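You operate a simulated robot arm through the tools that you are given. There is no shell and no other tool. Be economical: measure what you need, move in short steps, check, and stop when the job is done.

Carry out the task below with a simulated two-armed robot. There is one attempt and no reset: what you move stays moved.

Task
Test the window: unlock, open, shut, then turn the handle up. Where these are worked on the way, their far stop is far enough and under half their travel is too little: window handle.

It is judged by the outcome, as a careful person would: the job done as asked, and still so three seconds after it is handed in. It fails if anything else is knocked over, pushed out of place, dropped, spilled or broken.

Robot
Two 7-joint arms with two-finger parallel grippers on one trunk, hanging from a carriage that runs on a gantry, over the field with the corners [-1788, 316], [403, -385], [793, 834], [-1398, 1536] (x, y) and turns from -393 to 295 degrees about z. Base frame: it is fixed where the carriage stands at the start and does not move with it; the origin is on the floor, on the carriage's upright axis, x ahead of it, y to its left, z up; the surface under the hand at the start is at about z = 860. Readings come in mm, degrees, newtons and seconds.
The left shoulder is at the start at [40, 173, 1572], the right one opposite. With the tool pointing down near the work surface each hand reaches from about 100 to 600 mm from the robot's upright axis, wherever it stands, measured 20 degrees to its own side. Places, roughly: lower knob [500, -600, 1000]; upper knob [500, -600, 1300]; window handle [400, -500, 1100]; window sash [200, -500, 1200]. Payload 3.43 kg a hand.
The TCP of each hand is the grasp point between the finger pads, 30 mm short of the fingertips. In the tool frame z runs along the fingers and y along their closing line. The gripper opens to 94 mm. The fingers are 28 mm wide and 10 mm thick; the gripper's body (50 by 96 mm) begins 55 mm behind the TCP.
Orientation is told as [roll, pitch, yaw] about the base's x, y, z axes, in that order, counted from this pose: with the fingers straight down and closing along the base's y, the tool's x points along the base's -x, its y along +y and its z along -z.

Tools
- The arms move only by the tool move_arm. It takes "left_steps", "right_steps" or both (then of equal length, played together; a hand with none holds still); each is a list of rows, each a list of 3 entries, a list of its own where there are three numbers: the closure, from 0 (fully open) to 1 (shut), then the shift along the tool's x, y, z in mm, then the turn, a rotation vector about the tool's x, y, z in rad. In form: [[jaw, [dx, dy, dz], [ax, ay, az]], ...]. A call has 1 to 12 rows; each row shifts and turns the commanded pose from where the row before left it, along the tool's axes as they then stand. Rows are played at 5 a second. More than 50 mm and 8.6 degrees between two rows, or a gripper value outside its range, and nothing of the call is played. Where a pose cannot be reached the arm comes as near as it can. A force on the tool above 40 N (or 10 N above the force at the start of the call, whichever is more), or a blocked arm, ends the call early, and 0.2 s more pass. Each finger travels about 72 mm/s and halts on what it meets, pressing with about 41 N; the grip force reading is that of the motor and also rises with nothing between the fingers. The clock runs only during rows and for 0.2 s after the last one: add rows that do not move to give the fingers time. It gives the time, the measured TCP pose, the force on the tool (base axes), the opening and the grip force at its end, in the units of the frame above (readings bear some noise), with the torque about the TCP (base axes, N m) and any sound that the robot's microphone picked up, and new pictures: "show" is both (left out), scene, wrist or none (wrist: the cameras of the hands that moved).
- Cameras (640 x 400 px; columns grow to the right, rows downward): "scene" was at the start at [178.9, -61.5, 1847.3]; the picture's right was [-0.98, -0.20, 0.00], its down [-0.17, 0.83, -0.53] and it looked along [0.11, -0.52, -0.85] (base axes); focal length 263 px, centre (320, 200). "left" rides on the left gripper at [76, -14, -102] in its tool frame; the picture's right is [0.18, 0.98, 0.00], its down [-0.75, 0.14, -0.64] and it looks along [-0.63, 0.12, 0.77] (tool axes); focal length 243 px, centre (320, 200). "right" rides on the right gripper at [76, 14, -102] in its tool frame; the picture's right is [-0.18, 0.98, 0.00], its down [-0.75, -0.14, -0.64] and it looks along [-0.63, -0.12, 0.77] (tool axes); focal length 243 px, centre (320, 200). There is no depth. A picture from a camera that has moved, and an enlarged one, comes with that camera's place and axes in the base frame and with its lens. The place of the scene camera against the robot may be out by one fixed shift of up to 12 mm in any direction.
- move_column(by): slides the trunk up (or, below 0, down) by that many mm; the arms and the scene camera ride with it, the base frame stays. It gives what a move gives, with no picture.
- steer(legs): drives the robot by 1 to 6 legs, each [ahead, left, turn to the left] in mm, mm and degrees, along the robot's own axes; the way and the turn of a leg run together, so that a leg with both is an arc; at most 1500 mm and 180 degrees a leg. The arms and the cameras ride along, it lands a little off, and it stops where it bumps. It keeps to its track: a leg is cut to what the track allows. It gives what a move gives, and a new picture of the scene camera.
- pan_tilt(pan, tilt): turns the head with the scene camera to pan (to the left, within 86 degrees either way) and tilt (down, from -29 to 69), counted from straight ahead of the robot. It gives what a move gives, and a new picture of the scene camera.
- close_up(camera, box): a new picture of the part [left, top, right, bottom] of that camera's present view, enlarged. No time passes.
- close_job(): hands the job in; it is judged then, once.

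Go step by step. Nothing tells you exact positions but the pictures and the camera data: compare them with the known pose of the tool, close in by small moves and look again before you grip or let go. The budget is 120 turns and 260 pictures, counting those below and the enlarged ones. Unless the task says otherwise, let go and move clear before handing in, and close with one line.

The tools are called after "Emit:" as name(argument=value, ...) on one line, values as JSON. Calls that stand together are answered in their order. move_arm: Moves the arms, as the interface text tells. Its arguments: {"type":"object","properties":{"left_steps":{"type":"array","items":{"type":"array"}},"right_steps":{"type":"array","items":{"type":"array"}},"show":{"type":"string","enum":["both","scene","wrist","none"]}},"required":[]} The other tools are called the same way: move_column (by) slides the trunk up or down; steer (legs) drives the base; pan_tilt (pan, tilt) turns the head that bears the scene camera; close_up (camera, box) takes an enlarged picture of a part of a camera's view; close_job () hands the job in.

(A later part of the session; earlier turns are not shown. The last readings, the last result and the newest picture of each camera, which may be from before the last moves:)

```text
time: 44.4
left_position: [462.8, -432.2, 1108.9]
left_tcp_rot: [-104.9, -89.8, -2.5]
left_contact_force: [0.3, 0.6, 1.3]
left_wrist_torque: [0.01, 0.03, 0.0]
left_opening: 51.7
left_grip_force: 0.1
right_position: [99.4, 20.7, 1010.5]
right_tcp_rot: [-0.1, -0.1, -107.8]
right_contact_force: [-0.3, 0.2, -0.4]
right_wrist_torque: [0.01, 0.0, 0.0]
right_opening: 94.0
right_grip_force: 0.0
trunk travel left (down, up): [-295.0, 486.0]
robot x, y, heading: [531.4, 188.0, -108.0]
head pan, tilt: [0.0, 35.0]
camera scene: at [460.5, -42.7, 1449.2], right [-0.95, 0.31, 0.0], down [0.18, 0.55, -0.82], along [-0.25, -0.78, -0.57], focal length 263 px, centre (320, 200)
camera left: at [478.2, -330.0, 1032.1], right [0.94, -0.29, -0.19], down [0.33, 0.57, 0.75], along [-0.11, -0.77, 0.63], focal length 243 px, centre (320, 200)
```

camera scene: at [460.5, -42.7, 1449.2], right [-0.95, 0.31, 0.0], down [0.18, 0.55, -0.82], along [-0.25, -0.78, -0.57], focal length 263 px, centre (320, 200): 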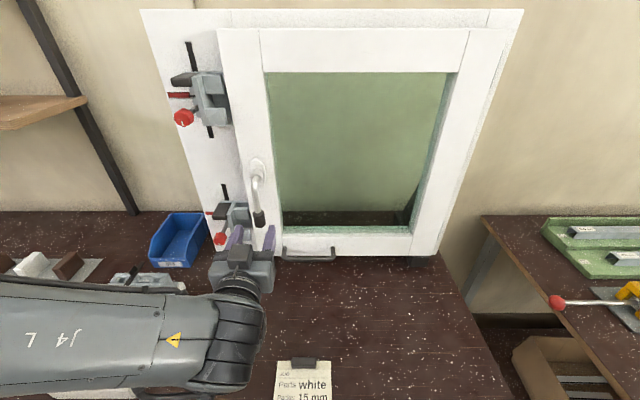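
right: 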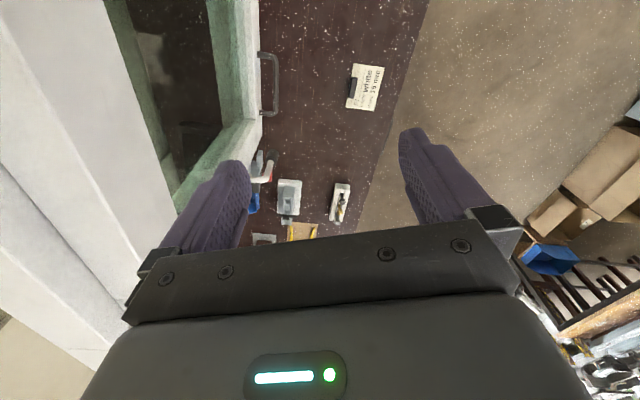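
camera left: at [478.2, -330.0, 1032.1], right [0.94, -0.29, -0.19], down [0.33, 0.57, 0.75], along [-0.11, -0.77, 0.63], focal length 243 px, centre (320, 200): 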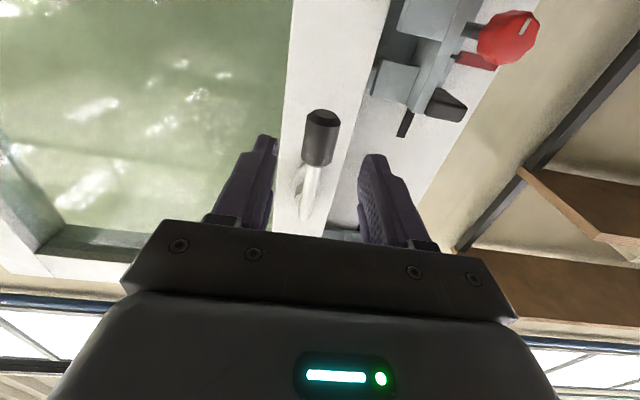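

Centred on the grip. I advance 55 mm with the jaw narrowed slightly to keep clear of the latch.

Emit:
move_arm(left_steps=[[0.52, [0, 0, 10], [0, 0, 0]], [0.53, [0, 0, 20], [0, 0, 0]], [0.53, [0, 0, 15], [0, 0, 0]], [0.53, [0, 0, 10], [0, 0, 0]], [0.53, [0, 0, 0], [0, 0, 0]]])

```text
time: 45.6
left_position: [446.9, -482.5, 1108.6]
left_tcp_rot: [-108.1, -89.6, 0.9]
left_contact_force: [0.6, -0.2, -0.4]
left_wrist_torque: [-0.03, 0.04, -0.04]
left_opening: 44.1
left_grip_force: 0.0
left hand out of reach, approached as far as the arm can: row 4
right_position: [100.3, 19.6, 1012.8]
right_tcp_rot: [0.0, -0.1, -107.7]
right_contact_force: [-0.2, -0.7, 0.0]
right_wrist_torque: [0.01, -0.01, 0.02]
right_opening: 94.1
right_grip_force: 0.1
trunk travel left (down, up): [-295.0, 486.0]
robot x, y, heading: [529.7, 186.0, -107.9]
head pan, tilt: [0.0, 35.0]
camera scene: at [460.6, -42.8, 1449.2], right [-0.95, 0.31, 0.0], down [0.18, 0.55, -0.82], along [-0.25, -0.78, -0.57], focal length 263 px, centre (320, 200)
camera left: at [461.2, -379.9, 1033.2], right [0.94, -0.29, -0.19], down [0.33, 0.57, 0.75], along [-0.11, -0.77, 0.63], focal length 243 px, centre (320, 200)
```

scene: 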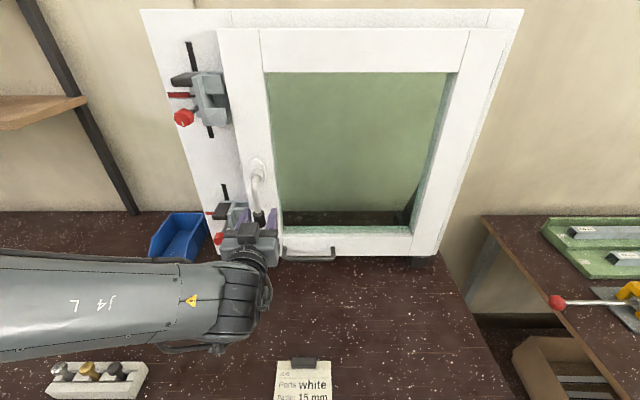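
left: 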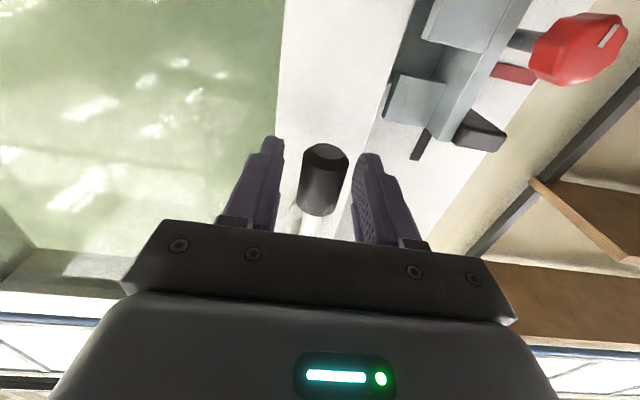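

At arm's limit forward; I back the hand off, drive 60 mm ahead and re-approach.

Emit:
move_arm(left_steps=[[0.5, [0, 0, -30], [0, 0, 0]], [0.5, [0, 0, -40], [0, 0, 0]], [0.5, [0, 0, -20], [0, 0, 0]]], show="none")

Emit:
steer(legs=[[60, 0, 0]])

```text
time: 46.4
left_position: [468.3, -396.5, 1111.8]
left_tcp_rot: [-110.1, -89.7, 2.8]
left_contact_force: [0.0, 0.6, -0.1]
left_wrist_torque: [-0.01, -0.01, 0.0]
left_opening: 46.9
left_grip_force: 0.1
right_position: [99.7, 20.5, 1012.3]
right_tcp_rot: [0.0, -0.1, -107.8]
right_contact_force: [-1.0, -0.1, 0.2]
right_wrist_torque: [-0.02, 0.0, -0.03]
right_opening: 93.6
right_grip_force: 0.2
trunk travel left (down, up): [-295.0, 486.0]
robot x, y, heading: [532.0, 186.3, -108.3]
head pan, tilt: [0.0, 35.0]
```

```text
time: 47.4
left_position: [450.2, -457.3, 1111.4]
left_tcp_rot: [-115.5, -89.7, 8.1]
left_contact_force: [-0.7, 0.1, -0.5]
left_wrist_torque: [0.03, 0.04, 0.03]
left_opening: 47.2
left_grip_force: 0.0
right_position: [80.7, -38.2, 1012.0]
right_tcp_rot: [0.0, -0.1, -108.0]
right_contact_force: [-0.5, -0.3, 0.4]
right_wrist_torque: [0.0, -0.02, -0.02]
right_opening: 94.0
right_grip_force: 0.2
trunk travel left (down, up): [-295.0, 486.0]
robot x, y, heading: [512.0, 127.6, -108.1]
head pan, tilt: [0.0, 35.0]
camera scene: at [440.9, -101.8, 1449.5], right [-0.95, 0.31, 0.0], down [0.18, 0.54, -0.82], along [-0.25, -0.78, -0.57], focal length 263 px, centre (320, 200)
```

scene: 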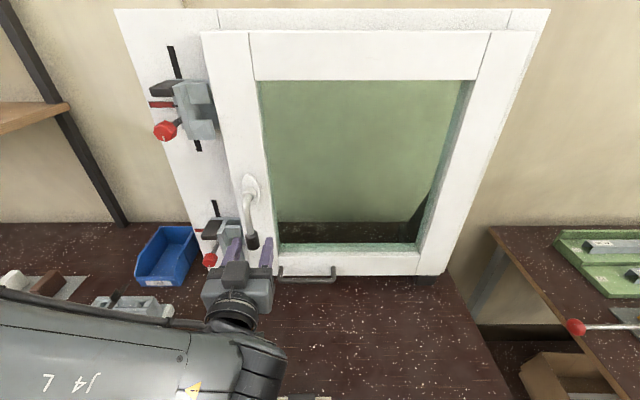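

I correct 4 mm left, advance 30 mm, and look at the wrist picture.

Emit:
move_arm(left_steps=[[0.5, [2, 4, 0], [0, 0, 0]], [0.52, [0, 0, 15], [0, 0, 0]], [0.52, [0, 0, 15], [0, 0, 0]], [0.52, [0, 0, 0], [0, 0, 0]]], show="wrist")

```text
time: 48.4
left_position: [444.3, -483.9, 1108.1]
left_tcp_rot: [-109.0, -89.7, 1.4]
left_contact_force: [0.2, 0.1, 0.5]
left_wrist_torque: [0.02, -0.01, -0.03]
left_opening: 45.0
left_grip_force: 0.1
right_position: [80.1, -36.8, 1012.9]
right_tcp_rot: [0.1, 0.0, -107.9]
right_contact_force: [-0.3, 0.4, -0.5]
right_wrist_torque: [-0.03, -0.01, -0.02]
right_opening: 94.2
right_grip_force: 0.1
trunk travel left (down, up): [-295.0, 486.0]
robot x, y, heading: [514.9, 129.5, -108.0]
head pan, tilt: [0.0, 35.0]
camera left: at [460.9, -382.0, 1032.2], right [0.94, -0.3, -0.19], down [0.33, 0.57, 0.75], along [-0.12, -0.77, 0.63], focal length 243 px, centre (320, 200)
```

left: 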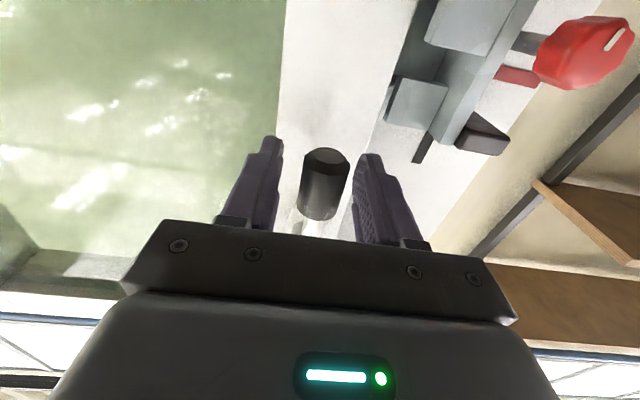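

The grip is between the fingers at the TCP. I close on it.

Emit:
move_arm(left_steps=[[0.7, [0, 0, 0], [0, 0, 0]], [0.85, [0, 0, 0], [0, 0, 0]], [0.85, [0, 0, 0], [0, 0, 0]]], show="wrist")

```text
time: 49.2
left_position: [444.8, -485.5, 1108.4]
left_tcp_rot: [-106.6, -89.9, -0.7]
left_contact_force: [2.2, -1.1, 1.0]
left_wrist_torque: [-0.04, 0.17, 0.02]
left_opening: 27.7
left_grip_force: 44.9
right_position: [80.9, -36.5, 1011.4]
right_tcp_rot: [0.1, -0.1, -107.9]
right_contact_force: [-0.7, -1.0, 0.0]
right_wrist_torque: [-0.02, 0.0, -0.03]
right_opening: 94.1
right_grip_force: 0.0
trunk travel left (down, up): [-295.0, 486.0]
robot x, y, heading: [514.9, 129.9, -108.0]
head pan, tilt: [0.0, 35.0]
camera left: at [461.4, -382.0, 1032.2], right [0.94, -0.3, -0.19], down [0.33, 0.57, 0.75], along [-0.12, -0.77, 0.63], focal length 243 px, centre (320, 200)
```

left: 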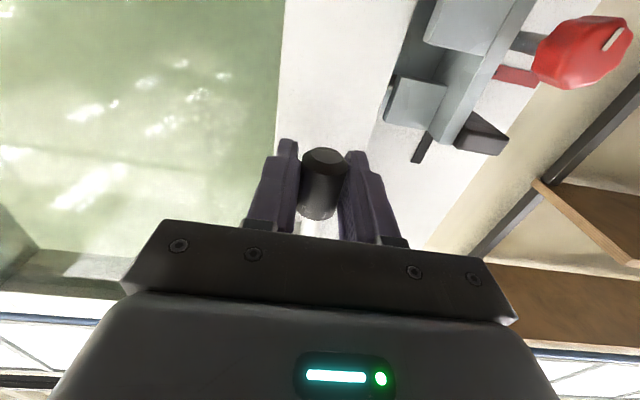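

Gripped (27.7 mm). I start turning the lever towards the glass side about the pivot ~78 mm above, in a short test.

Emit:
move_arm(left_steps=[[0.85, [-0.8, -10.9, 0], [0, 0, -0.14]], [0.85, [-0.8, -10.9, 0], [0, 0, -0.14]]], show="wrist")

```text
time: 49.8
left_position: [424.4, -478.4, 1111.6]
left_tcp_rot: [-90.3, -73.6, -17.4]
left_contact_force: [5.0, 1.4, 3.8]
left_wrist_torque: [1.11, -0.1, -0.35]
left_opening: 27.7
left_grip_force: 44.7
right_position: [81.9, -35.8, 1012.7]
right_tcp_rot: [0.1, 0.0, -107.9]
right_contact_force: [-0.8, 0.1, 0.6]
right_wrist_torque: [-0.01, -0.01, 0.01]
right_opening: 93.9
right_grip_force: 0.1
trunk travel left (down, up): [-295.0, 486.0]
robot x, y, heading: [511.4, 127.9, -107.9]
head pan, tilt: [0.0, 35.0]
camera left: at [420.6, -369.1, 1042.6], right [0.85, -0.27, -0.45], down [0.53, 0.51, 0.68], along [0.05, -0.82, 0.57], focal length 243 px, centre (320, 200)
```

left: 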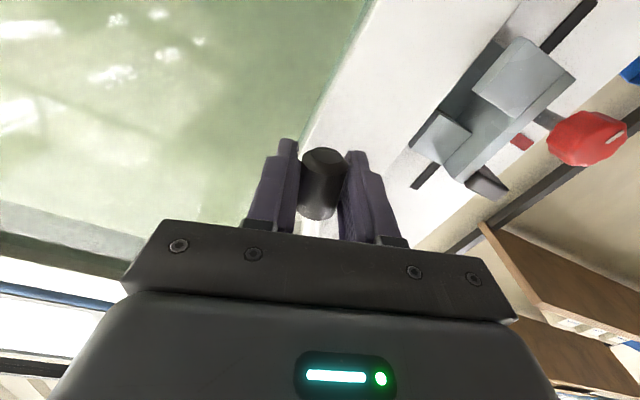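

The lever follows with light force. I continue the turn towards horizontal.

Emit:
move_arm(left_steps=[[0.85, [-0.8, -10.9, 0], [0, 0, -0.14]], [0.85, [-0.8, -10.9, 0], [0, 0, -0.14]], [0.85, [-0.8, -10.9, 0], [0, 0, -0.14]], [0.85, [-0.8, -10.9, 0], [0, 0, -0.14]], [0.85, [-0.8, -10.9, 0], [0, 0, -0.14]], [0.85, [-0.8, -10.9, 0], [0, 0, -0.14]], [0.85, [-0.8, -10.9, 0], [0, 0, -0.14]], [0.85, [-0.8, -10.9, 0], [0, 0, -0.14]]])

```text
time: 51.6
left_position: [369.9, -460.9, 1174.7]
left_tcp_rot: [-90.0, -9.2, -17.7]
left_contact_force: [-14.9, 6.3, 4.9]
left_wrist_torque: [-0.16, -0.64, -0.17]
left_opening: 27.7
left_grip_force: 45.5
right_position: [78.5, -36.3, 1012.3]
right_tcp_rot: [0.0, -0.1, -108.1]
right_contact_force: [0.1, -0.9, -0.4]
right_wrist_torque: [0.02, 0.06, -0.05]
right_opening: 94.0
right_grip_force: 0.1
trunk travel left (down, up): [-295.0, 486.0]
robot x, y, heading: [511.7, 129.2, -108.1]
head pan, tilt: [0.0, 35.0]
camera scene: at [439.5, -100.7, 1449.3], right [-0.95, 0.31, 0.0], down [0.18, 0.55, -0.82], along [-0.25, -0.78, -0.57], focal length 263 px, centre (320, 200)
camera left: at [326.4, -338.7, 1177.2], right [-0.02, 0.01, -1.0], down [0.93, 0.38, -0.02], along [0.38, -0.93, -0.01], focal length 243 px, centre (320, 200)
```

scene: 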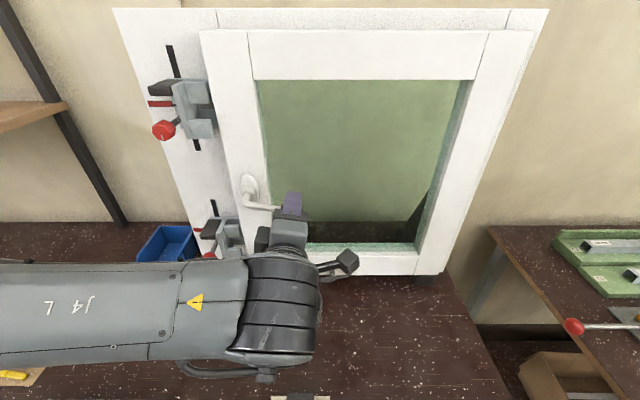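
left: 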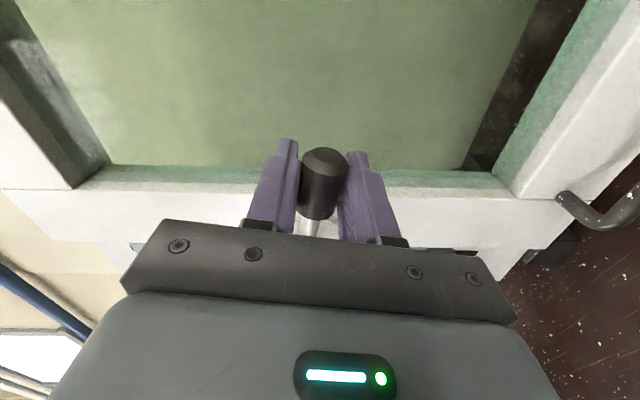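

At about 81° and turning freely. I continue to just past horizontal (radius corrected to 80 mm), watching for a stop.

Emit:
move_arm(left_steps=[[0.85, [1.5, -11.2, 0], [0, 0, -0.14]], [0.85, [-0.8, -11.2, 0], [0, 0, -0.14]], [0.85, [-0.4, -8, 0], [0, 0, -0.1]]], show="none")

```text
time: 52.4
left_position: [369.9, -460.6, 1206.2]
left_tcp_rot: [-90.1, 12.4, -17.6]
left_contact_force: [-8.3, 5.6, 8.9]
left_wrist_torque: [-0.17, -0.68, 0.03]
left_opening: 27.8
left_grip_force: 44.7
right_position: [79.9, -37.4, 1012.6]
right_tcp_rot: [-0.1, -0.1, -107.9]
right_contact_force: [0.7, 0.7, 0.5]
right_wrist_torque: [0.01, -0.01, 0.04]
right_opening: 94.2
right_grip_force: 0.1
trunk travel left (down, up): [-295.0, 486.0]
robot x, y, heading: [513.5, 128.5, -108.2]
head pan, tilt: [0.0, 35.0]
```

The lever is at about 102° with no stop, well past half. I try pulling the sash gently, following its arc about the right-hand hinges.

Emit:
move_arm(left_steps=[[0.9, [2.2, 0.5, -10.8], [0.0064, -0.0293, 0]], [0.9, [2.2, 0.5, -10.8], [0.0064, -0.0293, 0]], [0.9, [2.2, 0.5, -10.8], [0.0064, -0.0293, 0]]])

```text
time: 53.2
left_position: [371.1, -427.7, 1205.8]
left_tcp_rot: [-90.3, 12.5, -12.5]
left_contact_force: [-9.8, 2.4, 11.7]
left_wrist_torque: [-0.33, -0.86, -0.91]
left_opening: 27.2
left_grip_force: 44.6
right_position: [77.8, -36.7, 1012.0]
right_tcp_rot: [-0.1, -0.1, -107.9]
right_contact_force: [-0.1, 0.3, 0.3]
right_wrist_torque: [-0.02, 0.04, 0.0]
right_opening: 94.1
right_grip_force: 0.1
trunk travel left (down, up): [-295.0, 486.0]
robot x, y, heading: [511.6, 124.7, -107.8]
head pan, tilt: [0.0, 35.0]
camera scene: at [439.5, -100.6, 1449.4], right [-0.95, 0.31, 0.0], down [0.18, 0.55, -0.82], along [-0.25, -0.78, -0.57], focal length 263 px, centre (320, 200)
camera left: at [323.0, -310.7, 1235.5], right [-0.38, 0.08, -0.92], down [0.83, 0.47, -0.3], along [0.41, -0.88, -0.25], focal length 243 px, centre (320, 200)
```

scene: 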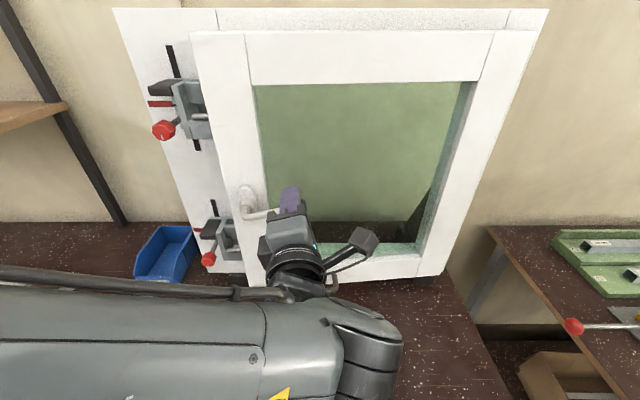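
left: 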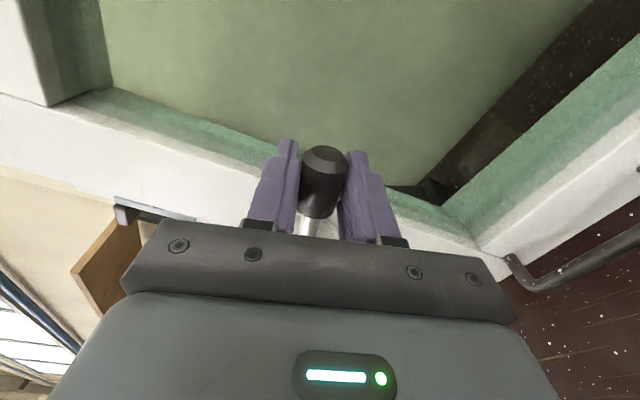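

The sash swings open. I continue along the arc.

Emit:
move_arm(left_steps=[[0.9, [6.5, 1.4, -28.7], [0.0172, -0.0781, 0]], [0.9, [6.5, 1.4, -28.7], [0.0172, -0.0781, 0]], [0.9, [6.5, 1.4, -28.7], [0.0172, -0.0781, 0]], [0.9, [0, 0, 0], [0, 0, 0]]], show="scene")

```text
time: 54.0
left_position: [395.4, -384.9, 1186.1]
left_tcp_rot: [-81.0, 17.5, 6.2]
left_contact_force: [-14.9, -0.3, 38.1]
left_wrist_torque: [-0.79, -1.8, -0.6]
left_opening: 29.5
left_grip_force: 44.7
left hand out of reach, approached as far as the arm can: row 3
right_position: [77.1, -38.4, 1013.8]
right_tcp_rot: [0.0, -0.2, -108.0]
right_contact_force: [0.4, 0.9, 0.1]
right_wrist_torque: [-0.04, -0.03, 0.01]
right_opening: 94.0
right_grip_force: 0.0
trunk travel left (down, up): [-295.0, 486.0]
robot x, y, heading: [511.6, 128.8, -107.9]
head pan, tilt: [0.0, 35.0]
stopped in row 4 (left hand): the force on the tool passed its limit at 45 N (the readings are from after the stop); the commanded pose is now the measured one
camera scene: at [438.9, -102.5, 1450.4], right [-0.95, 0.31, 0.0], down [0.18, 0.54, -0.82], along [-0.26, -0.78, -0.57], focal length 263 px, centre (320, 200)
```

scene: 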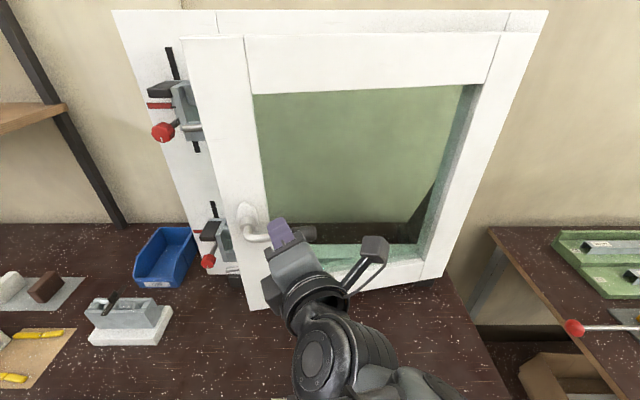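

The arm reached its limit, with the sash about 12° open. I release the lever and back the base away.

Emit:
move_arm(left_steps=[[0.4, [0, 0, 0], [0, 0, 0]], [0.2, [0, 0, 0], [0, 0, 0]], [0.2, [0, 0, 0], [0, 0, 0]]], show="wrist")

```text
time: 54.9
left_position: [398.0, -380.5, 1179.5]
left_tcp_rot: [-80.1, 17.2, 6.7]
left_contact_force: [0.2, -0.3, 0.1]
left_wrist_torque: [-0.04, 0.0, 0.0]
left_opening: 75.4
left_grip_force: 0.0
right_position: [80.7, -37.3, 1012.7]
right_tcp_rot: [0.0, -0.1, -108.0]
right_contact_force: [0.0, 0.3, -0.1]
right_wrist_torque: [0.0, 0.02, 0.02]
right_opening: 94.3
right_grip_force: 0.1
trunk travel left (down, up): [-295.0, 486.0]
robot x, y, heading: [515.3, 126.3, -108.1]
head pan, tilt: [0.0, 35.0]
camera left: at [323.2, -290.5, 1232.4], right [-0.48, 0.11, -0.87], down [0.63, 0.73, -0.25], along [0.61, -0.67, -0.42], focal length 243 px, centre (320, 200)
```

left: 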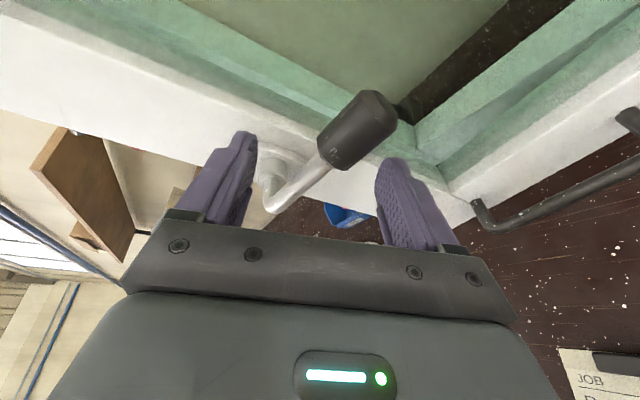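

Emit:
steer(legs=[[-180, 0, 0]])

```text
time: 56.4
left_position: [455.6, -213.5, 1179.6]
left_tcp_rot: [-80.1, 17.2, 6.9]
left_contact_force: [0.5, 0.5, -0.3]
left_wrist_torque: [0.0, -0.01, -0.04]
left_opening: 75.5
left_grip_force: 0.0
right_position: [135.7, 130.9, 1012.7]
right_tcp_rot: [0.0, 0.0, -107.7]
right_contact_force: [0.8, -0.5, 0.0]
right_wrist_torque: [-0.02, -0.01, -0.02]
right_opening: 94.1
right_grip_force: 0.0
trunk travel left (down, up): [-295.0, 486.0]
robot x, y, heading: [564.4, 298.0, -107.9]
head pan, tilt: [0.0, 35.0]
camera scene: at [496.8, 67.9, 1449.1], right [-0.95, 0.3, 0.0], down [0.17, 0.55, -0.82], along [-0.25, -0.78, -0.57], focal length 263 px, centre (320, 200)
```

scene: 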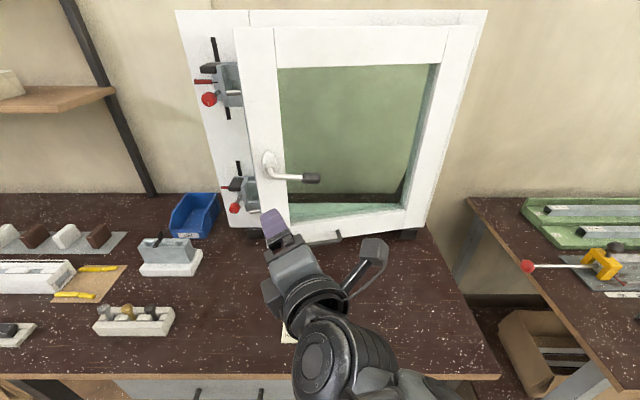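

The sash is ajar with the lever just above horizontal. My plan is to grip it again, then swing the whole base about the hinge line so hand and sash turn together; first I lift the right hand for clearance and pose the base.

Emit:
move_arm(right_steps=[[0, [0, 0, -48], [0, 0, 0]], [0, [0, 0, -48], [0, 0, 0]], [0, [0, 0, -48], [0, 0, 0]], [0, [0, 0, -48], [0, 0, 0]], [0, [0, 0, -48], [0, 0, 0]]], left_steps=[[0.3, [0, 0, 0], [0.059, 0.0957, 0.05]], [0.3, [0, 0, 0], [0.059, 0.0957, 0.05]], [0.3, [0, 0, 0], [0, 0, 0]], [0.3, [0, 0, 0], [0, 0, 0]], [0.3, [0, 0, 0], [0, 0, 0]]], show="none")

Emit:
steer(legs=[[0, 0, 12.7], [27, -179, 0]])

```text
time: 57.5
left_position: [462.7, -218.6, 1187.1]
left_tcp_rot: [-89.4, 14.5, -3.8]
left_contact_force: [0.2, 0.0, 0.3]
left_wrist_torque: [-0.02, -0.01, 0.0]
left_opening: 65.9
left_grip_force: 0.0
right_position: [138.4, 128.4, 1220.5]
right_tcp_rot: [0.1, -0.1, -107.6]
right_contact_force: [-0.3, 0.9, -0.6]
right_wrist_torque: [0.0, -0.02, -0.01]
right_opening: 94.3
right_grip_force: 0.0
right hand out of reach, approached as far as the arm can: row 5
trunk travel left (down, up): [-295.0, 486.0]
robot x, y, heading: [569.3, 300.1, -107.8]
head pan, tilt: [0.0, 35.0]
```

```text
time: 59.9
left_position: [392.5, -240.1, 1184.2]
left_tcp_rot: [-89.2, 14.4, 8.6]
left_contact_force: [-0.8, -0.3, -0.4]
left_wrist_torque: [-0.02, 0.02, 0.06]
left_opening: 65.5
left_grip_force: 0.0
right_position: [2.6, 30.5, 1219.6]
right_tcp_rot: [0.1, -0.2, -95.4]
right_contact_force: [-0.2, 0.0, 0.1]
right_wrist_torque: [-0.03, -0.02, -0.01]
right_opening: 94.0
right_grip_force: 0.0
trunk travel left (down, up): [-295.0, 486.0]
robot x, y, heading: [382.2, 288.1, -95.4]
head pan, tilt: [0.0, 35.0]
camera scene: at [365.6, 46.3, 1449.3], right [-1.0, 0.1, 0.0], down [0.05, 0.57, -0.82], along [-0.08, -0.82, -0.57], focal length 263 px, centre (320, 200)
```

scene: 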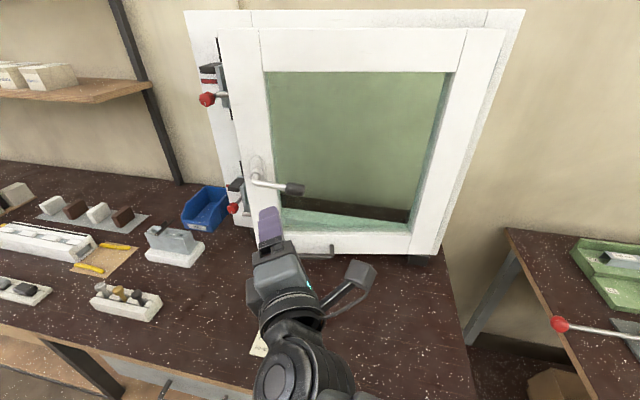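

Base is placed. I square the hand to the sash and approach partway, then check with the wrist camera.

Emit:
move_arm(left_steps=[[0.3, [0, 0, 0], [-0.029, 0.1133, 0]], [0.3, [0, 0, 0], [-0.029, 0.1133, 0]], [0.3, [0, 0, 30], [0, 0, 0]], [0.3, [0, 0, 25], [0, 0, 0]], [0.3, [0, 0, 0], [0, 0, 0]]], show="both")

```text
time: 61.1
left_position: [386.4, -295.8, 1185.5]
left_tcp_rot: [-89.3, 14.5, -4.8]
left_contact_force: [0.9, 0.0, 0.2]
left_wrist_torque: [0.01, -0.01, 0.03]
left_opening: 65.8
left_grip_force: 0.1
right_position: [2.5, 30.0, 1220.3]
right_tcp_rot: [0.2, -0.1, -95.4]
right_contact_force: [0.9, 0.4, -0.3]
right_wrist_torque: [0.03, 0.01, -0.03]
right_opening: 93.9
right_grip_force: 0.0
trunk travel left (down, up): [-295.0, 486.0]
robot x, y, heading: [382.3, 284.0, -95.6]
head pan, tilt: [0.0, 35.0]
camera scene: at [365.9, 46.6, 1449.2], right [-1.0, 0.1, 0.0], down [0.05, 0.57, -0.82], along [-0.08, -0.82, -0.57], focal length 263 px, centre (320, 200)
camera left: at [325.1, -187.6, 1219.2], right [-0.42, 0.05, -0.91], down [0.75, 0.58, -0.32], along [0.51, -0.81, -0.28], focal length 243 px, centre (320, 200)
```

scene: 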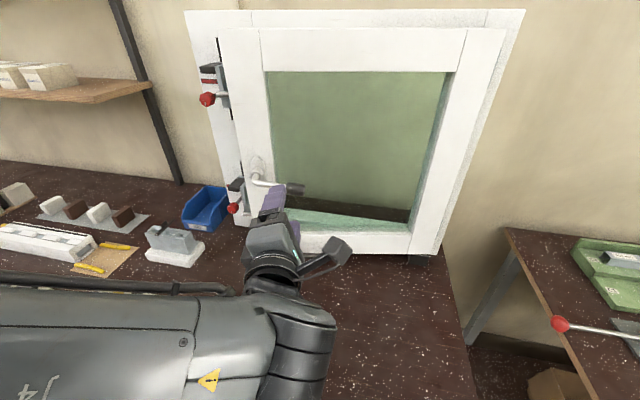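
left: 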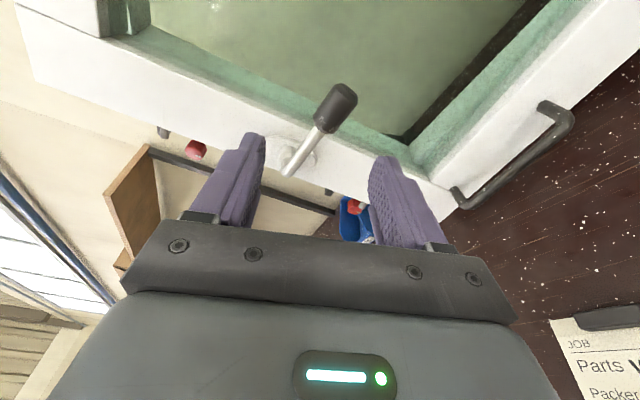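

The lever now lies about horizontal, with the grip near (361, -378, 1178). I level the roll and advance onto it.

Emit:
move_arm(left_steps=[[0.3, [9, 4, 0], [0, 0, 0.125]], [0.3, [9, 4, 0], [0, 0, 0.125]], [0.3, [0, 0, 30], [0, 0, 0]], [0.3, [0, 0, 30], [0, 0, 0]], [0.3, [0, 0, 0], [0, 0, 0]]], show="both")

```text
time: 62.3
left_position: [361.6, -354.0, 1180.5]
left_tcp_rot: [-89.3, 0.0, -5.1]
left_contact_force: [0.6, -0.2, 0.3]
left_wrist_torque: [0.04, 0.0, 0.02]
left_opening: 65.8
left_grip_force: 0.1
right_position: [1.4, 30.0, 1220.5]
right_tcp_rot: [0.2, -0.2, -95.4]
right_contact_force: [-0.7, 0.2, -0.4]
right_wrist_torque: [-0.03, -0.01, -0.04]
right_opening: 94.0
right_grip_force: 0.1
trunk travel left (down, up): [-295.0, 486.0]
robot x, y, heading: [381.1, 290.6, -95.8]
head pan, tilt: [0.0, 35.0]
camera scene: at [366.1, 46.5, 1449.2], right [-1.0, 0.1, 0.0], down [0.05, 0.57, -0.82], along [-0.08, -0.82, -0.57], focal length 263 px, centre (320, 200)
camera left: at [295.1, -244.7, 1195.4], right [-0.18, 0.03, -0.98], down [0.81, 0.58, -0.13], along [0.56, -0.82, -0.13], focal length 243 px, centre (320, 200)
```

scene: 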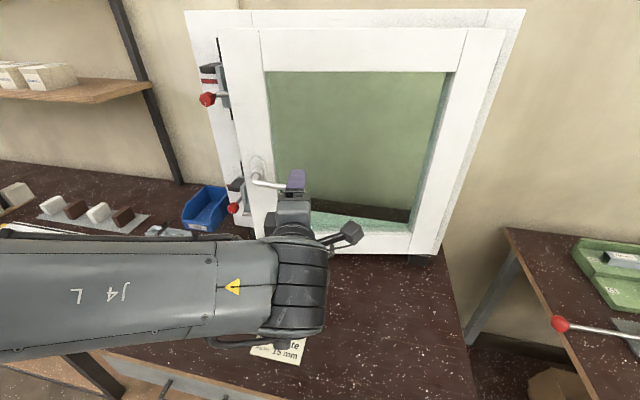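
left: 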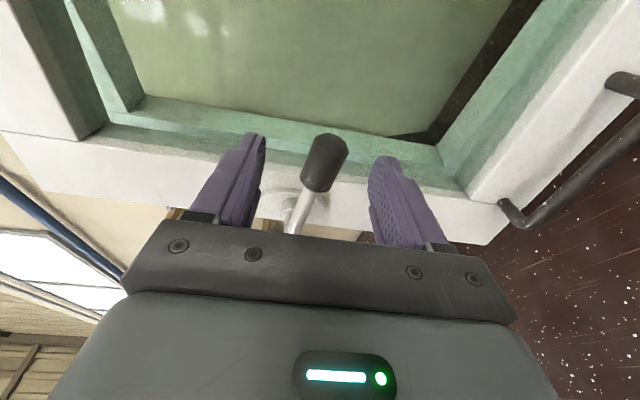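

Aligned; I advance the last 22 mm and close.

Emit:
move_arm(left_steps=[[0.3, [0, 1, 22], [0, 0, 0]], [0.3, [0, 0, 0], [0, 0, 0]], [0.6, [0, 0, 0], [0, 0, 0]], [0.85, [0, 0, 0], [0, 0, 0]], [0.85, [0, 0, 0], [0, 0, 0]]], show="wrist")

```text
time: 63.5
left_position: [360.5, -374.4, 1180.1]
left_tcp_rot: [-89.3, 0.2, -5.0]
left_contact_force: [-0.8, 1.3, 8.3]
left_wrist_torque: [-0.05, -0.61, -0.56]
left_opening: 25.6
left_grip_force: 44.7
right_position: [1.7, 30.1, 1220.1]
right_tcp_rot: [0.1, -0.3, -95.4]
right_contact_force: [1.1, 0.7, 0.1]
right_wrist_torque: [0.0, 0.01, -0.01]
right_opening: 93.8
right_grip_force: 0.0
trunk travel left (down, up): [-295.0, 486.0]
robot x, y, heading: [384.9, 286.0, -95.4]
head pan, tilt: [0.0, 35.0]
camera left: at [294.0, -265.9, 1195.1], right [-0.19, 0.03, -0.98], down [0.81, 0.57, -0.14], along [0.56, -0.82, -0.13], focal length 243 px, centre (320, 200)
```

left: 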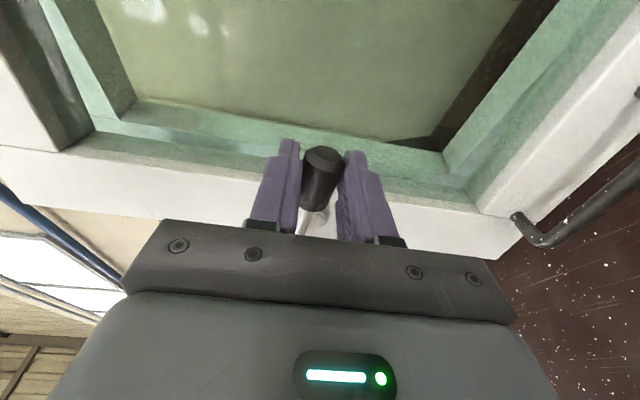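

Gripped. I swing the base about the hinge line in small 5° legs, checking that the sash follows.

Emit:
steer(legs=[[-27.4, -64.1, 5], [-27.4, -64.1, 5]])

```text
time: 65.1
left_position: [345.3, -315.0, 1180.1]
left_tcp_rot: [-89.3, 0.1, 4.9]
left_contact_force: [-7.0, -3.7, 15.9]
left_wrist_torque: [-0.19, -1.36, 0.27]
left_opening: 25.9
left_grip_force: 44.7
right_position: [-77.5, 21.2, 1221.2]
right_tcp_rot: [0.1, -0.4, -85.5]
right_contact_force: [0.3, 0.3, 0.4]
right_wrist_torque: [-0.04, 0.02, 0.02]
right_opening: 94.0
right_grip_force: 0.0
trunk travel left (down, up): [-295.0, 486.0]
robot x, y, heading: [255.3, 345.8, -85.5]
head pan, tilt: [0.0, 35.0]
camera scene: at [278.7, 100.1, 1449.6], right [-1.0, -0.08, 0.0], down [-0.04, 0.57, -0.82], along [0.06, -0.82, -0.57], focal length 263 px, centre (320, 200)
```

scene: 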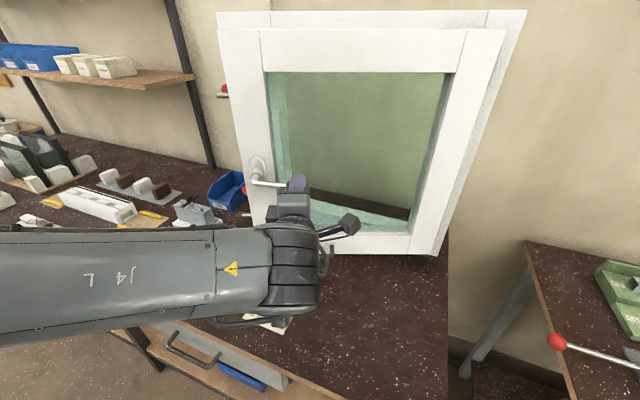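

The sash follows perfectly. I continue another 30°.

Emit:
steer(legs=[[-27.4, -64.1, 5], [-27.4, -64.1, 5], [-27.4, -64.1, 5]])

Emit:
steer(legs=[[-27.4, -64.1, 5], [-27.4, -64.1, 5], [-27.4, -64.1, 5]])

```text
time: 67.0
left_position: [316.0, -254.8, 1183.8]
left_tcp_rot: [-89.8, 0.5, 14.4]
left_contact_force: [-3.7, -2.2, 10.6]
left_wrist_torque: [0.02, -0.83, -0.05]
left_opening: 25.2
left_grip_force: 44.5
right_position: [-154.6, 1.4, 1220.9]
right_tcp_rot: [0.1, -0.3, -75.2]
right_contact_force: [-0.6, -0.3, 0.4]
right_wrist_torque: [0.01, -0.02, 0.0]
right_opening: 94.3
right_grip_force: 0.1
trunk travel left (down, up): [-295.0, 486.0]
robot x, y, heading: [116.0, 375.7, -75.1]
head pan, tilt: [0.0, 35.0]
stopped in leg 3: the force on the tool passed its limit at 46 N (the readings are from after the stop); the commanded pose is now the measured one
camera scene: at [184.5, 141.1, 1449.4], right [-0.97, -0.25, 0.0], down [-0.15, 0.55, -0.82], along [0.21, -0.79, -0.57], focal length 263 px, centre (320, 200)
```

scene: 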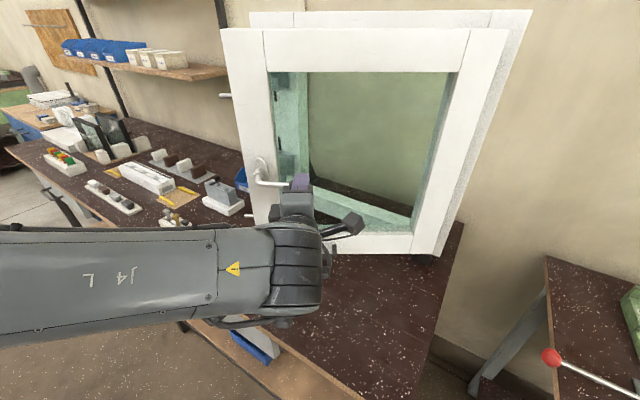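

```text
time: 68.3
left_position: [297.3, -224.4, 1185.9]
left_tcp_rot: [-90.0, 0.9, 19.3]
left_contact_force: [-2.5, -1.3, 11.4]
left_wrist_torque: [0.08, -0.87, 0.25]
left_opening: 24.5
left_grip_force: 44.9
right_position: [-189.6, -15.8, 1221.0]
right_tcp_rot: [0.1, -0.3, -69.6]
right_contact_force: [0.0, 0.1, 0.0]
right_wrist_torque: [-0.01, -0.02, 0.04]
right_opening: 93.9
right_grip_force: 0.1
trunk travel left (down, up): [-295.0, 486.0]
robot x, y, heading: [41.7, 385.7, -69.8]
head pan, tilt: [0.0, 35.0]
stopped in leg 2: the force on the tool passed its limit at 45 N (the readings are from after the stop); the commanded pose is now the measured one
camera scene: at [133.8, 155.8, 1449.4], right [-0.94, -0.35, 0.0], down [-0.2, 0.54, -0.82], along [0.28, -0.77, -0.57], focal length 263 px, centre (320, 200)
```

scene: 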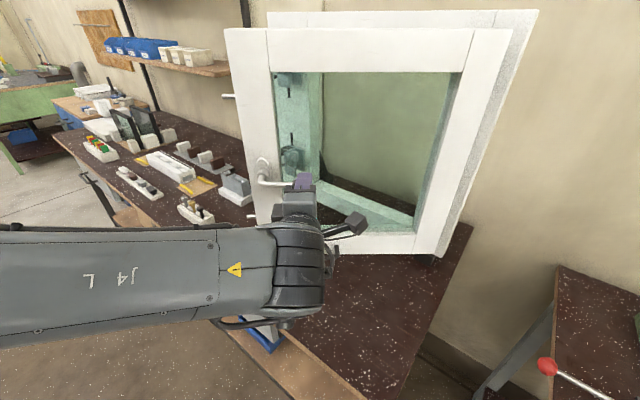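

The sash is at about 38°, and the hand has drifted towards the end of the grip. I loosen, slide 10 mm back along the lever, re-grip, and continue with a corrected hinge estimate.

Emit:
move_arm(left_steps=[[0.6, [0, 0, 0], [0, 0, 0]], [0.6, [0, 0, 0], [0, 0, 0]], [0.6, [-12, 0, 0], [0, 0, 0]], [0.6, [0, 0, 0], [0, 0, 0]], [0.85, [0, 0, 0], [0, 0, 0]], [0.85, [0, 0, 0], [0, 0, 0]]], show="wrist")

Emit:
steer(legs=[[-26, -62.8, 5], [-26, -62.8, 5], [-26, -62.8, 5], [-26, -62.8, 5], [-26, -62.8, 5]])

```text
time: 69.7
left_position: [309.3, -218.0, 1184.4]
left_tcp_rot: [-89.8, 0.8, 19.2]
left_contact_force: [-0.4, 2.1, 8.7]
left_wrist_torque: [0.14, -0.63, -0.41]
left_opening: 24.8
left_grip_force: 45.3
right_position: [-189.3, -14.3, 1221.0]
right_tcp_rot: [0.1, -0.4, -69.7]
right_contact_force: [-0.2, -0.2, 0.3]
right_wrist_torque: [0.0, -0.04, 0.01]
right_opening: 94.0
right_grip_force: 0.0
trunk travel left (down, up): [-295.0, 486.0]
robot x, y, heading: [44.9, 385.5, -69.8]
head pan, tilt: [0.0, 35.0]
camera left: at [202.7, -146.5, 1200.0], right [-0.19, -0.06, -0.98], down [0.5, 0.85, -0.15], along [0.85, -0.52, -0.13], focal length 243 px, centre (320, 200)
```

left: 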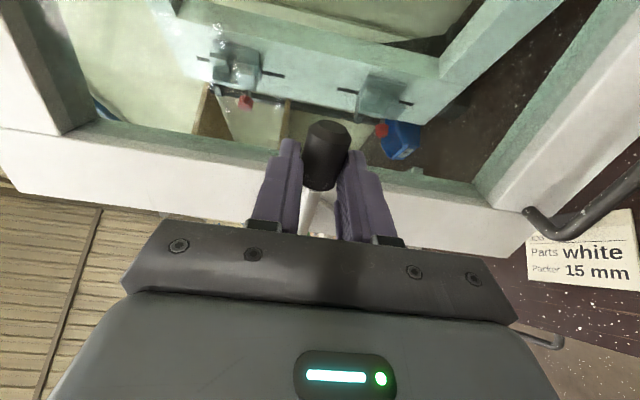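

```text
time: 73.2
left_position: [200.8, -115.2, 1183.7]
left_tcp_rot: [-89.8, 1.2, 44.3]
left_contact_force: [-13.3, -20.6, 10.9]
left_wrist_torque: [0.36, -0.68, -0.55]
left_opening: 24.5
left_grip_force: 44.4
right_position: [-337.6, -142.1, 1221.7]
right_tcp_rot: [0.0, -0.3, -44.7]
right_contact_force: [-0.3, 0.2, -0.3]
right_wrist_torque: [0.0, -0.03, -0.01]
right_opening: 93.8
right_grip_force: 0.1
trunk travel left (down, up): [-295.0, 486.0]
robot x, y, heading: [-292.6, 320.9, -44.8]
head pan, tilt: [0.0, 35.0]
camera scene: at [-112.2, 150.0, 1449.5], right [-0.7, -0.71, 0.0], down [-0.41, 0.4, -0.82], along [0.58, -0.58, -0.57], focal length 263 px, centre (320, 200)
```

scene: 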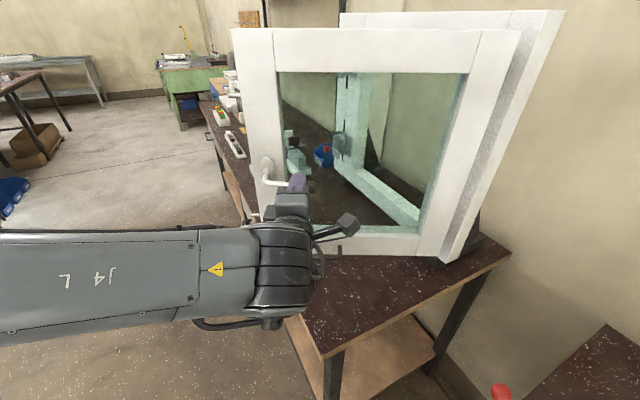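

The sash is open about 63°, well open. Now I reverse the swing to shut it.

Emit:
steer(legs=[[26, 62.8, -5], [26, 62.8, -5], [26, 62.8, -5], [26, 62.8, -5], [26, 62.8, -5], [26, 62.8, -5]])

```text
time: 75.1
left_position: [253.4, -151.8, 1188.4]
left_tcp_rot: [-90.5, 0.6, 34.2]
left_contact_force: [0.6, -0.7, 5.8]
left_wrist_torque: [0.09, -0.36, -0.02]
left_opening: 23.6
left_grip_force: 45.1
right_position: [-284.2, -78.5, 1220.4]
right_tcp_rot: [0.2, -0.2, -55.5]
right_contact_force: [0.2, 0.6, 0.1]
right_wrist_torque: [0.0, 0.01, -0.03]
right_opening: 94.0
right_grip_force: 0.1
trunk travel left (down, up): [-295.0, 486.0]
robot x, y, heading: [-156.5, 366.3, -55.4]
head pan, tilt: [0.0, 35.0]
stopped in leg 3: the force on the tool passed its limit at 41 N (the readings are from after the stop); the commanded pose is now the measured one
camera scene: at [-10.9, 165.9, 1449.3], right [-0.82, -0.57, 0.0], down [-0.32, 0.47, -0.82], along [0.46, -0.68, -0.57], focal length 263 px, centre (320, 200)
```

scene: 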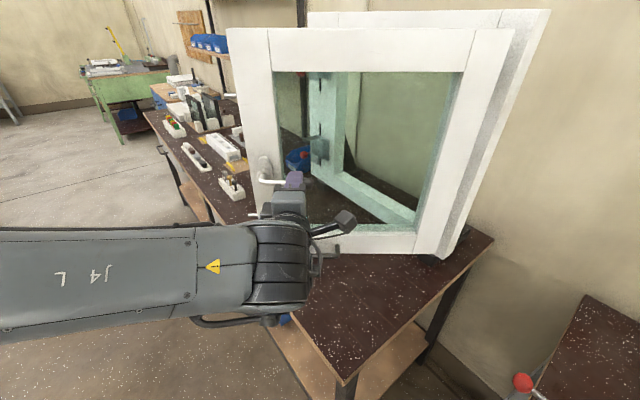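

It tripped at just the force limit and then relaxed; I keep going in shorter runs.

Emit:
steer(legs=[[26, 62.8, -5], [26, 62.8, -5], [26, 62.8, -5]])

Emit:
steer(legs=[[26, 62.8, -5], [26, 62.8, -5], [26, 62.8, -5]])

```text
time: 77.0
left_position: [298.7, -201.2, 1188.5]
left_tcp_rot: [-90.6, 0.2, 24.5]
left_contact_force: [1.6, 3.0, 3.1]
left_wrist_torque: [0.06, -0.23, -0.34]
left_opening: 23.1
left_grip_force: 44.8
right_position: [-222.0, -33.4, 1220.3]
right_tcp_rot: [0.2, -0.4, -65.8]
right_contact_force: [0.0, -0.1, 0.3]
right_wrist_torque: [0.0, 0.02, -0.05]
right_opening: 93.8
right_grip_force: 0.0
trunk travel left (down, up): [-295.0, 486.0]
robot x, y, heading: [-19.0, 381.5, -66.0]
head pan, tilt: [0.0, 35.0]
stopped in leg 3: the force on the tool passed its limit at 42 N (the readings are from after the stop); the commanded pose is now the measured one
camera scene: at [88.9, 160.1, 1449.1], right [-0.91, -0.41, 0.0], down [-0.23, 0.52, -0.82], along [0.34, -0.75, -0.57], focal length 263 px, centre (320, 200)
```

scene: 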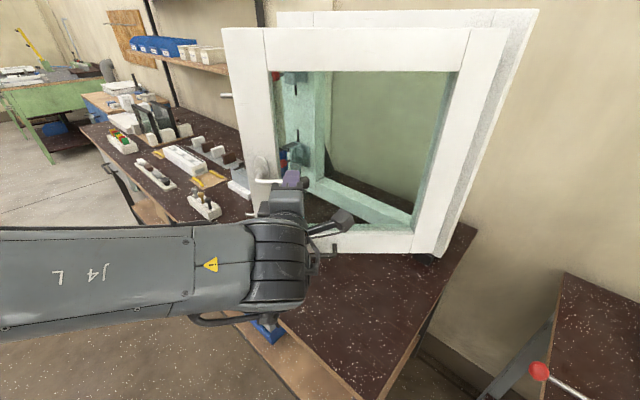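

```text
time: 79.0
left_position: [331.0, -258.9, 1189.7]
left_tcp_rot: [-90.8, 0.0, 14.5]
left_contact_force: [1.6, 3.6, 1.3]
left_wrist_torque: [0.06, -0.19, -0.58]
left_opening: 23.3
left_grip_force: 45.2
right_position: [-156.9, 3.2, 1220.1]
right_tcp_rot: [0.2, -0.2, -76.5]
right_contact_force: [0.3, 0.1, -0.8]
right_wrist_torque: [0.0, 0.0, -0.01]
right_opening: 94.2
right_grip_force: 0.1
trunk travel left (down, up): [-295.0, 486.0]
robot x, y, heading: [123.2, 372.9, -76.7]
head pan, tilt: [0.0, 35.0]
stopped in leg 3: the force on the tool passed its limit at 41 N (the readings are from after the stop); the commanded pose is now the measured one
camera scene: at [185.5, 135.5, 1449.1], right [-0.97, -0.23, 0.0], down [-0.13, 0.56, -0.82], along [0.19, -0.8, -0.57], focal length 263 px, centre (320, 200)
```

scene: 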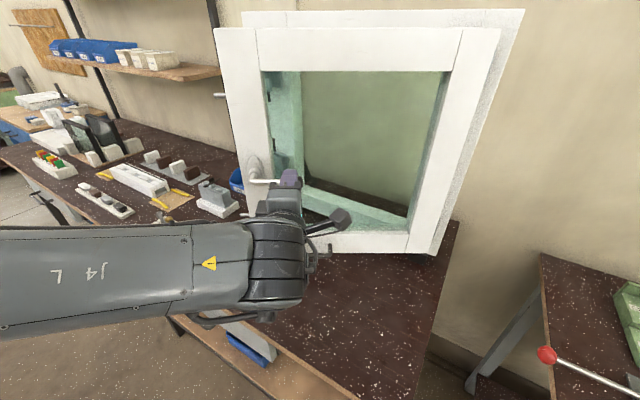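

Emit:
steer(legs=[[26, 62.8, -5], [26, 62.8, -5]])

Emit:
steer(legs=[[26, 62.8, -5], [26, 62.8, -5]])

```text
time: 80.6
left_position: [349.5, -317.6, 1189.3]
left_tcp_rot: [-90.7, -0.5, 4.4]
left_contact_force: [31.6, 10.4, -2.6]
left_wrist_torque: [-0.06, 0.39, 0.57]
left_opening: 23.0
left_grip_force: 44.8
right_position: [-83.2, 28.6, 1218.5]
right_tcp_rot: [0.3, -0.3, -86.8]
right_contact_force: [-1.3, 1.3, 0.3]
right_wrist_torque: [0.0, -0.03, -0.02]
right_opening: 93.8
right_grip_force: 0.1
trunk travel left (down, up): [-295.0, 486.0]
robot x, y, heading: [253.5, 338.0, -86.6]
head pan, tilt: [0.0, 35.0]
camera scene: at [273.6, 97.4, 1449.1], right [-1.0, -0.06, 0.0], down [-0.03, 0.57, -0.82], along [0.05, -0.82, -0.57], focal length 263 px, centre (320, 200)
```

scene: 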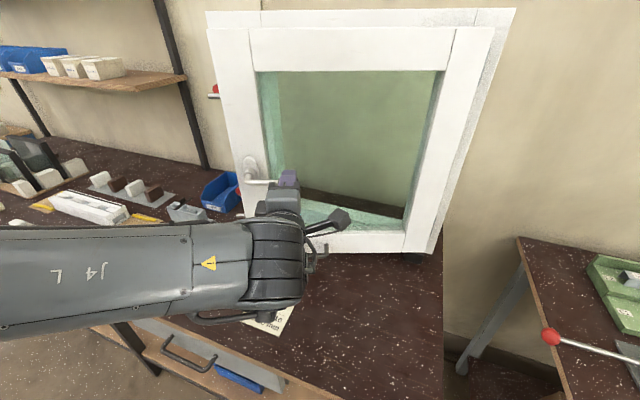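

```text
time: 82.2
left_position: [355.7, -382.4, 1188.8]
left_tcp_rot: [-90.6, -0.5, -5.9]
left_contact_force: [27.9, 2.6, -0.7]
left_wrist_torque: [-0.04, 0.2, 0.37]
left_opening: 23.1
left_grip_force: 45.1
right_position: [-10.8, 35.4, 1219.6]
right_tcp_rot: [0.3, -0.3, -97.1]
right_contact_force: [1.0, -0.3, -0.2]
right_wrist_torque: [0.06, 0.01, 0.01]
right_opening: 94.0
right_grip_force: 0.1
trunk travel left (down, up): [-295.0, 486.0]
robot x, y, heading: [377.2, 284.0, -97.3]
head pan, tilt: [0.0, 35.0]
camera scene: at [352.7, 41.5, 1449.1], right [-0.99, 0.12, 0.0], down [0.07, 0.57, -0.82], along [-0.1, -0.81, -0.57], focal length 263 px, centre (320, 200)
```

scene: 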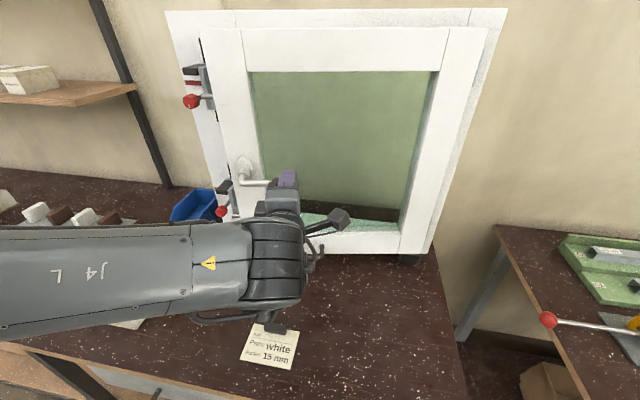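

About 11° left. Two more legs with a small leftward correction.

Emit:
steer(legs=[[26, 66, -5], [26, 66, -5]])

```text
time: 83.8
left_position: [356.3, -445.9, 1189.8]
left_tcp_rot: [-90.6, -0.6, -15.7]
left_contact_force: [29.4, 7.7, 5.2]
left_wrist_torque: [-0.16, -0.35, 0.61]
left_opening: 23.2
left_grip_force: 45.4
right_position: [69.0, 29.1, 1218.3]
right_tcp_rot: [0.4, -0.1, -107.3]
right_contact_force: [-0.3, 0.4, 0.0]
right_wrist_torque: [-0.01, -0.01, -0.01]
right_opening: 94.2
right_grip_force: 0.0
trunk travel left (down, up): [-295.0, 486.0]
robot x, y, heading: [491.4, 198.9, -107.2]
head pan, tilt: [0.0, 35.0]
camera scene: at [426.9, -27.9, 1448.9], right [-0.95, 0.3, 0.0], down [0.17, 0.55, -0.82], along [-0.24, -0.78, -0.57], focal length 263 px, centre (320, 200)
```

scene: 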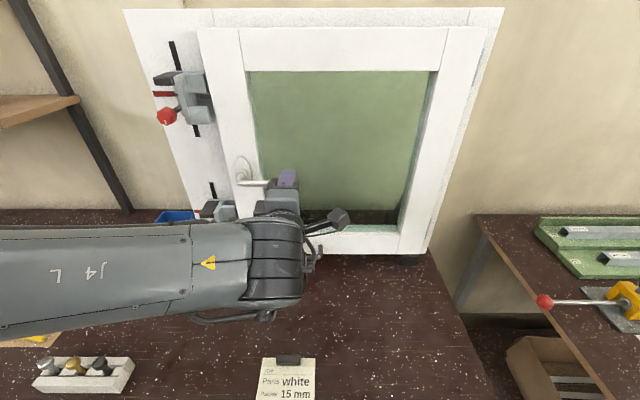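

Nearly shut. I loosen, slide 17 mm back along the lever to its grip centre, re-grip and push the sash fully home.

Emit:
move_arm(left_steps=[[0.55, [0, 0, 0], [0, 0, 0]], [0.55, [0, 0, 0], [0, 0, 0]], [0.55, [-12, 0, 0], [0, 0, 0]], [0.55, [-6, 0, 0], [0, 0, 0]], [0.55, [0, 0, 0], [0, 0, 0]]], show="wrist")

```text
time: 85.0
left_position: [368.2, -451.9, 1189.8]
left_tcp_rot: [-90.7, -0.5, -15.8]
left_contact_force: [-0.3, -0.1, 0.3]
left_wrist_torque: [0.0, 0.0, 0.01]
left_opening: 42.2
left_grip_force: 0.2
right_position: [65.4, 28.6, 1219.6]
right_tcp_rot: [0.2, -0.3, -107.4]
right_contact_force: [0.2, 0.2, 0.8]
right_wrist_torque: [0.01, 0.0, -0.02]
right_opening: 93.9
right_grip_force: 0.0
trunk travel left (down, up): [-295.0, 486.0]
robot x, y, heading: [493.6, 202.5, -107.5]
head pan, tilt: [0.0, 35.0]
camera left: at [322.8, -332.1, 1202.0], right [-0.17, 0.04, -0.98], down [0.9, 0.41, -0.14], along [0.4, -0.91, -0.1], focal length 243 px, centre (320, 200)
```

left: 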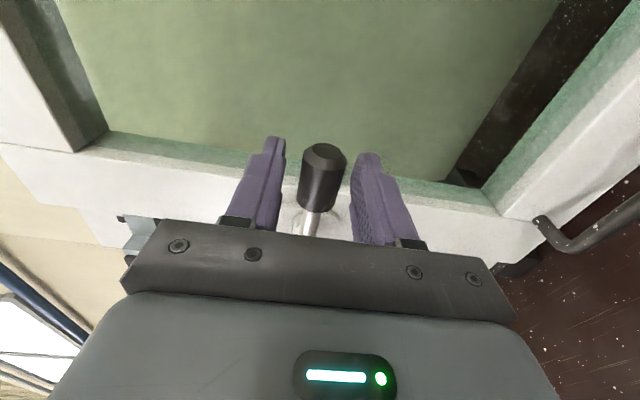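

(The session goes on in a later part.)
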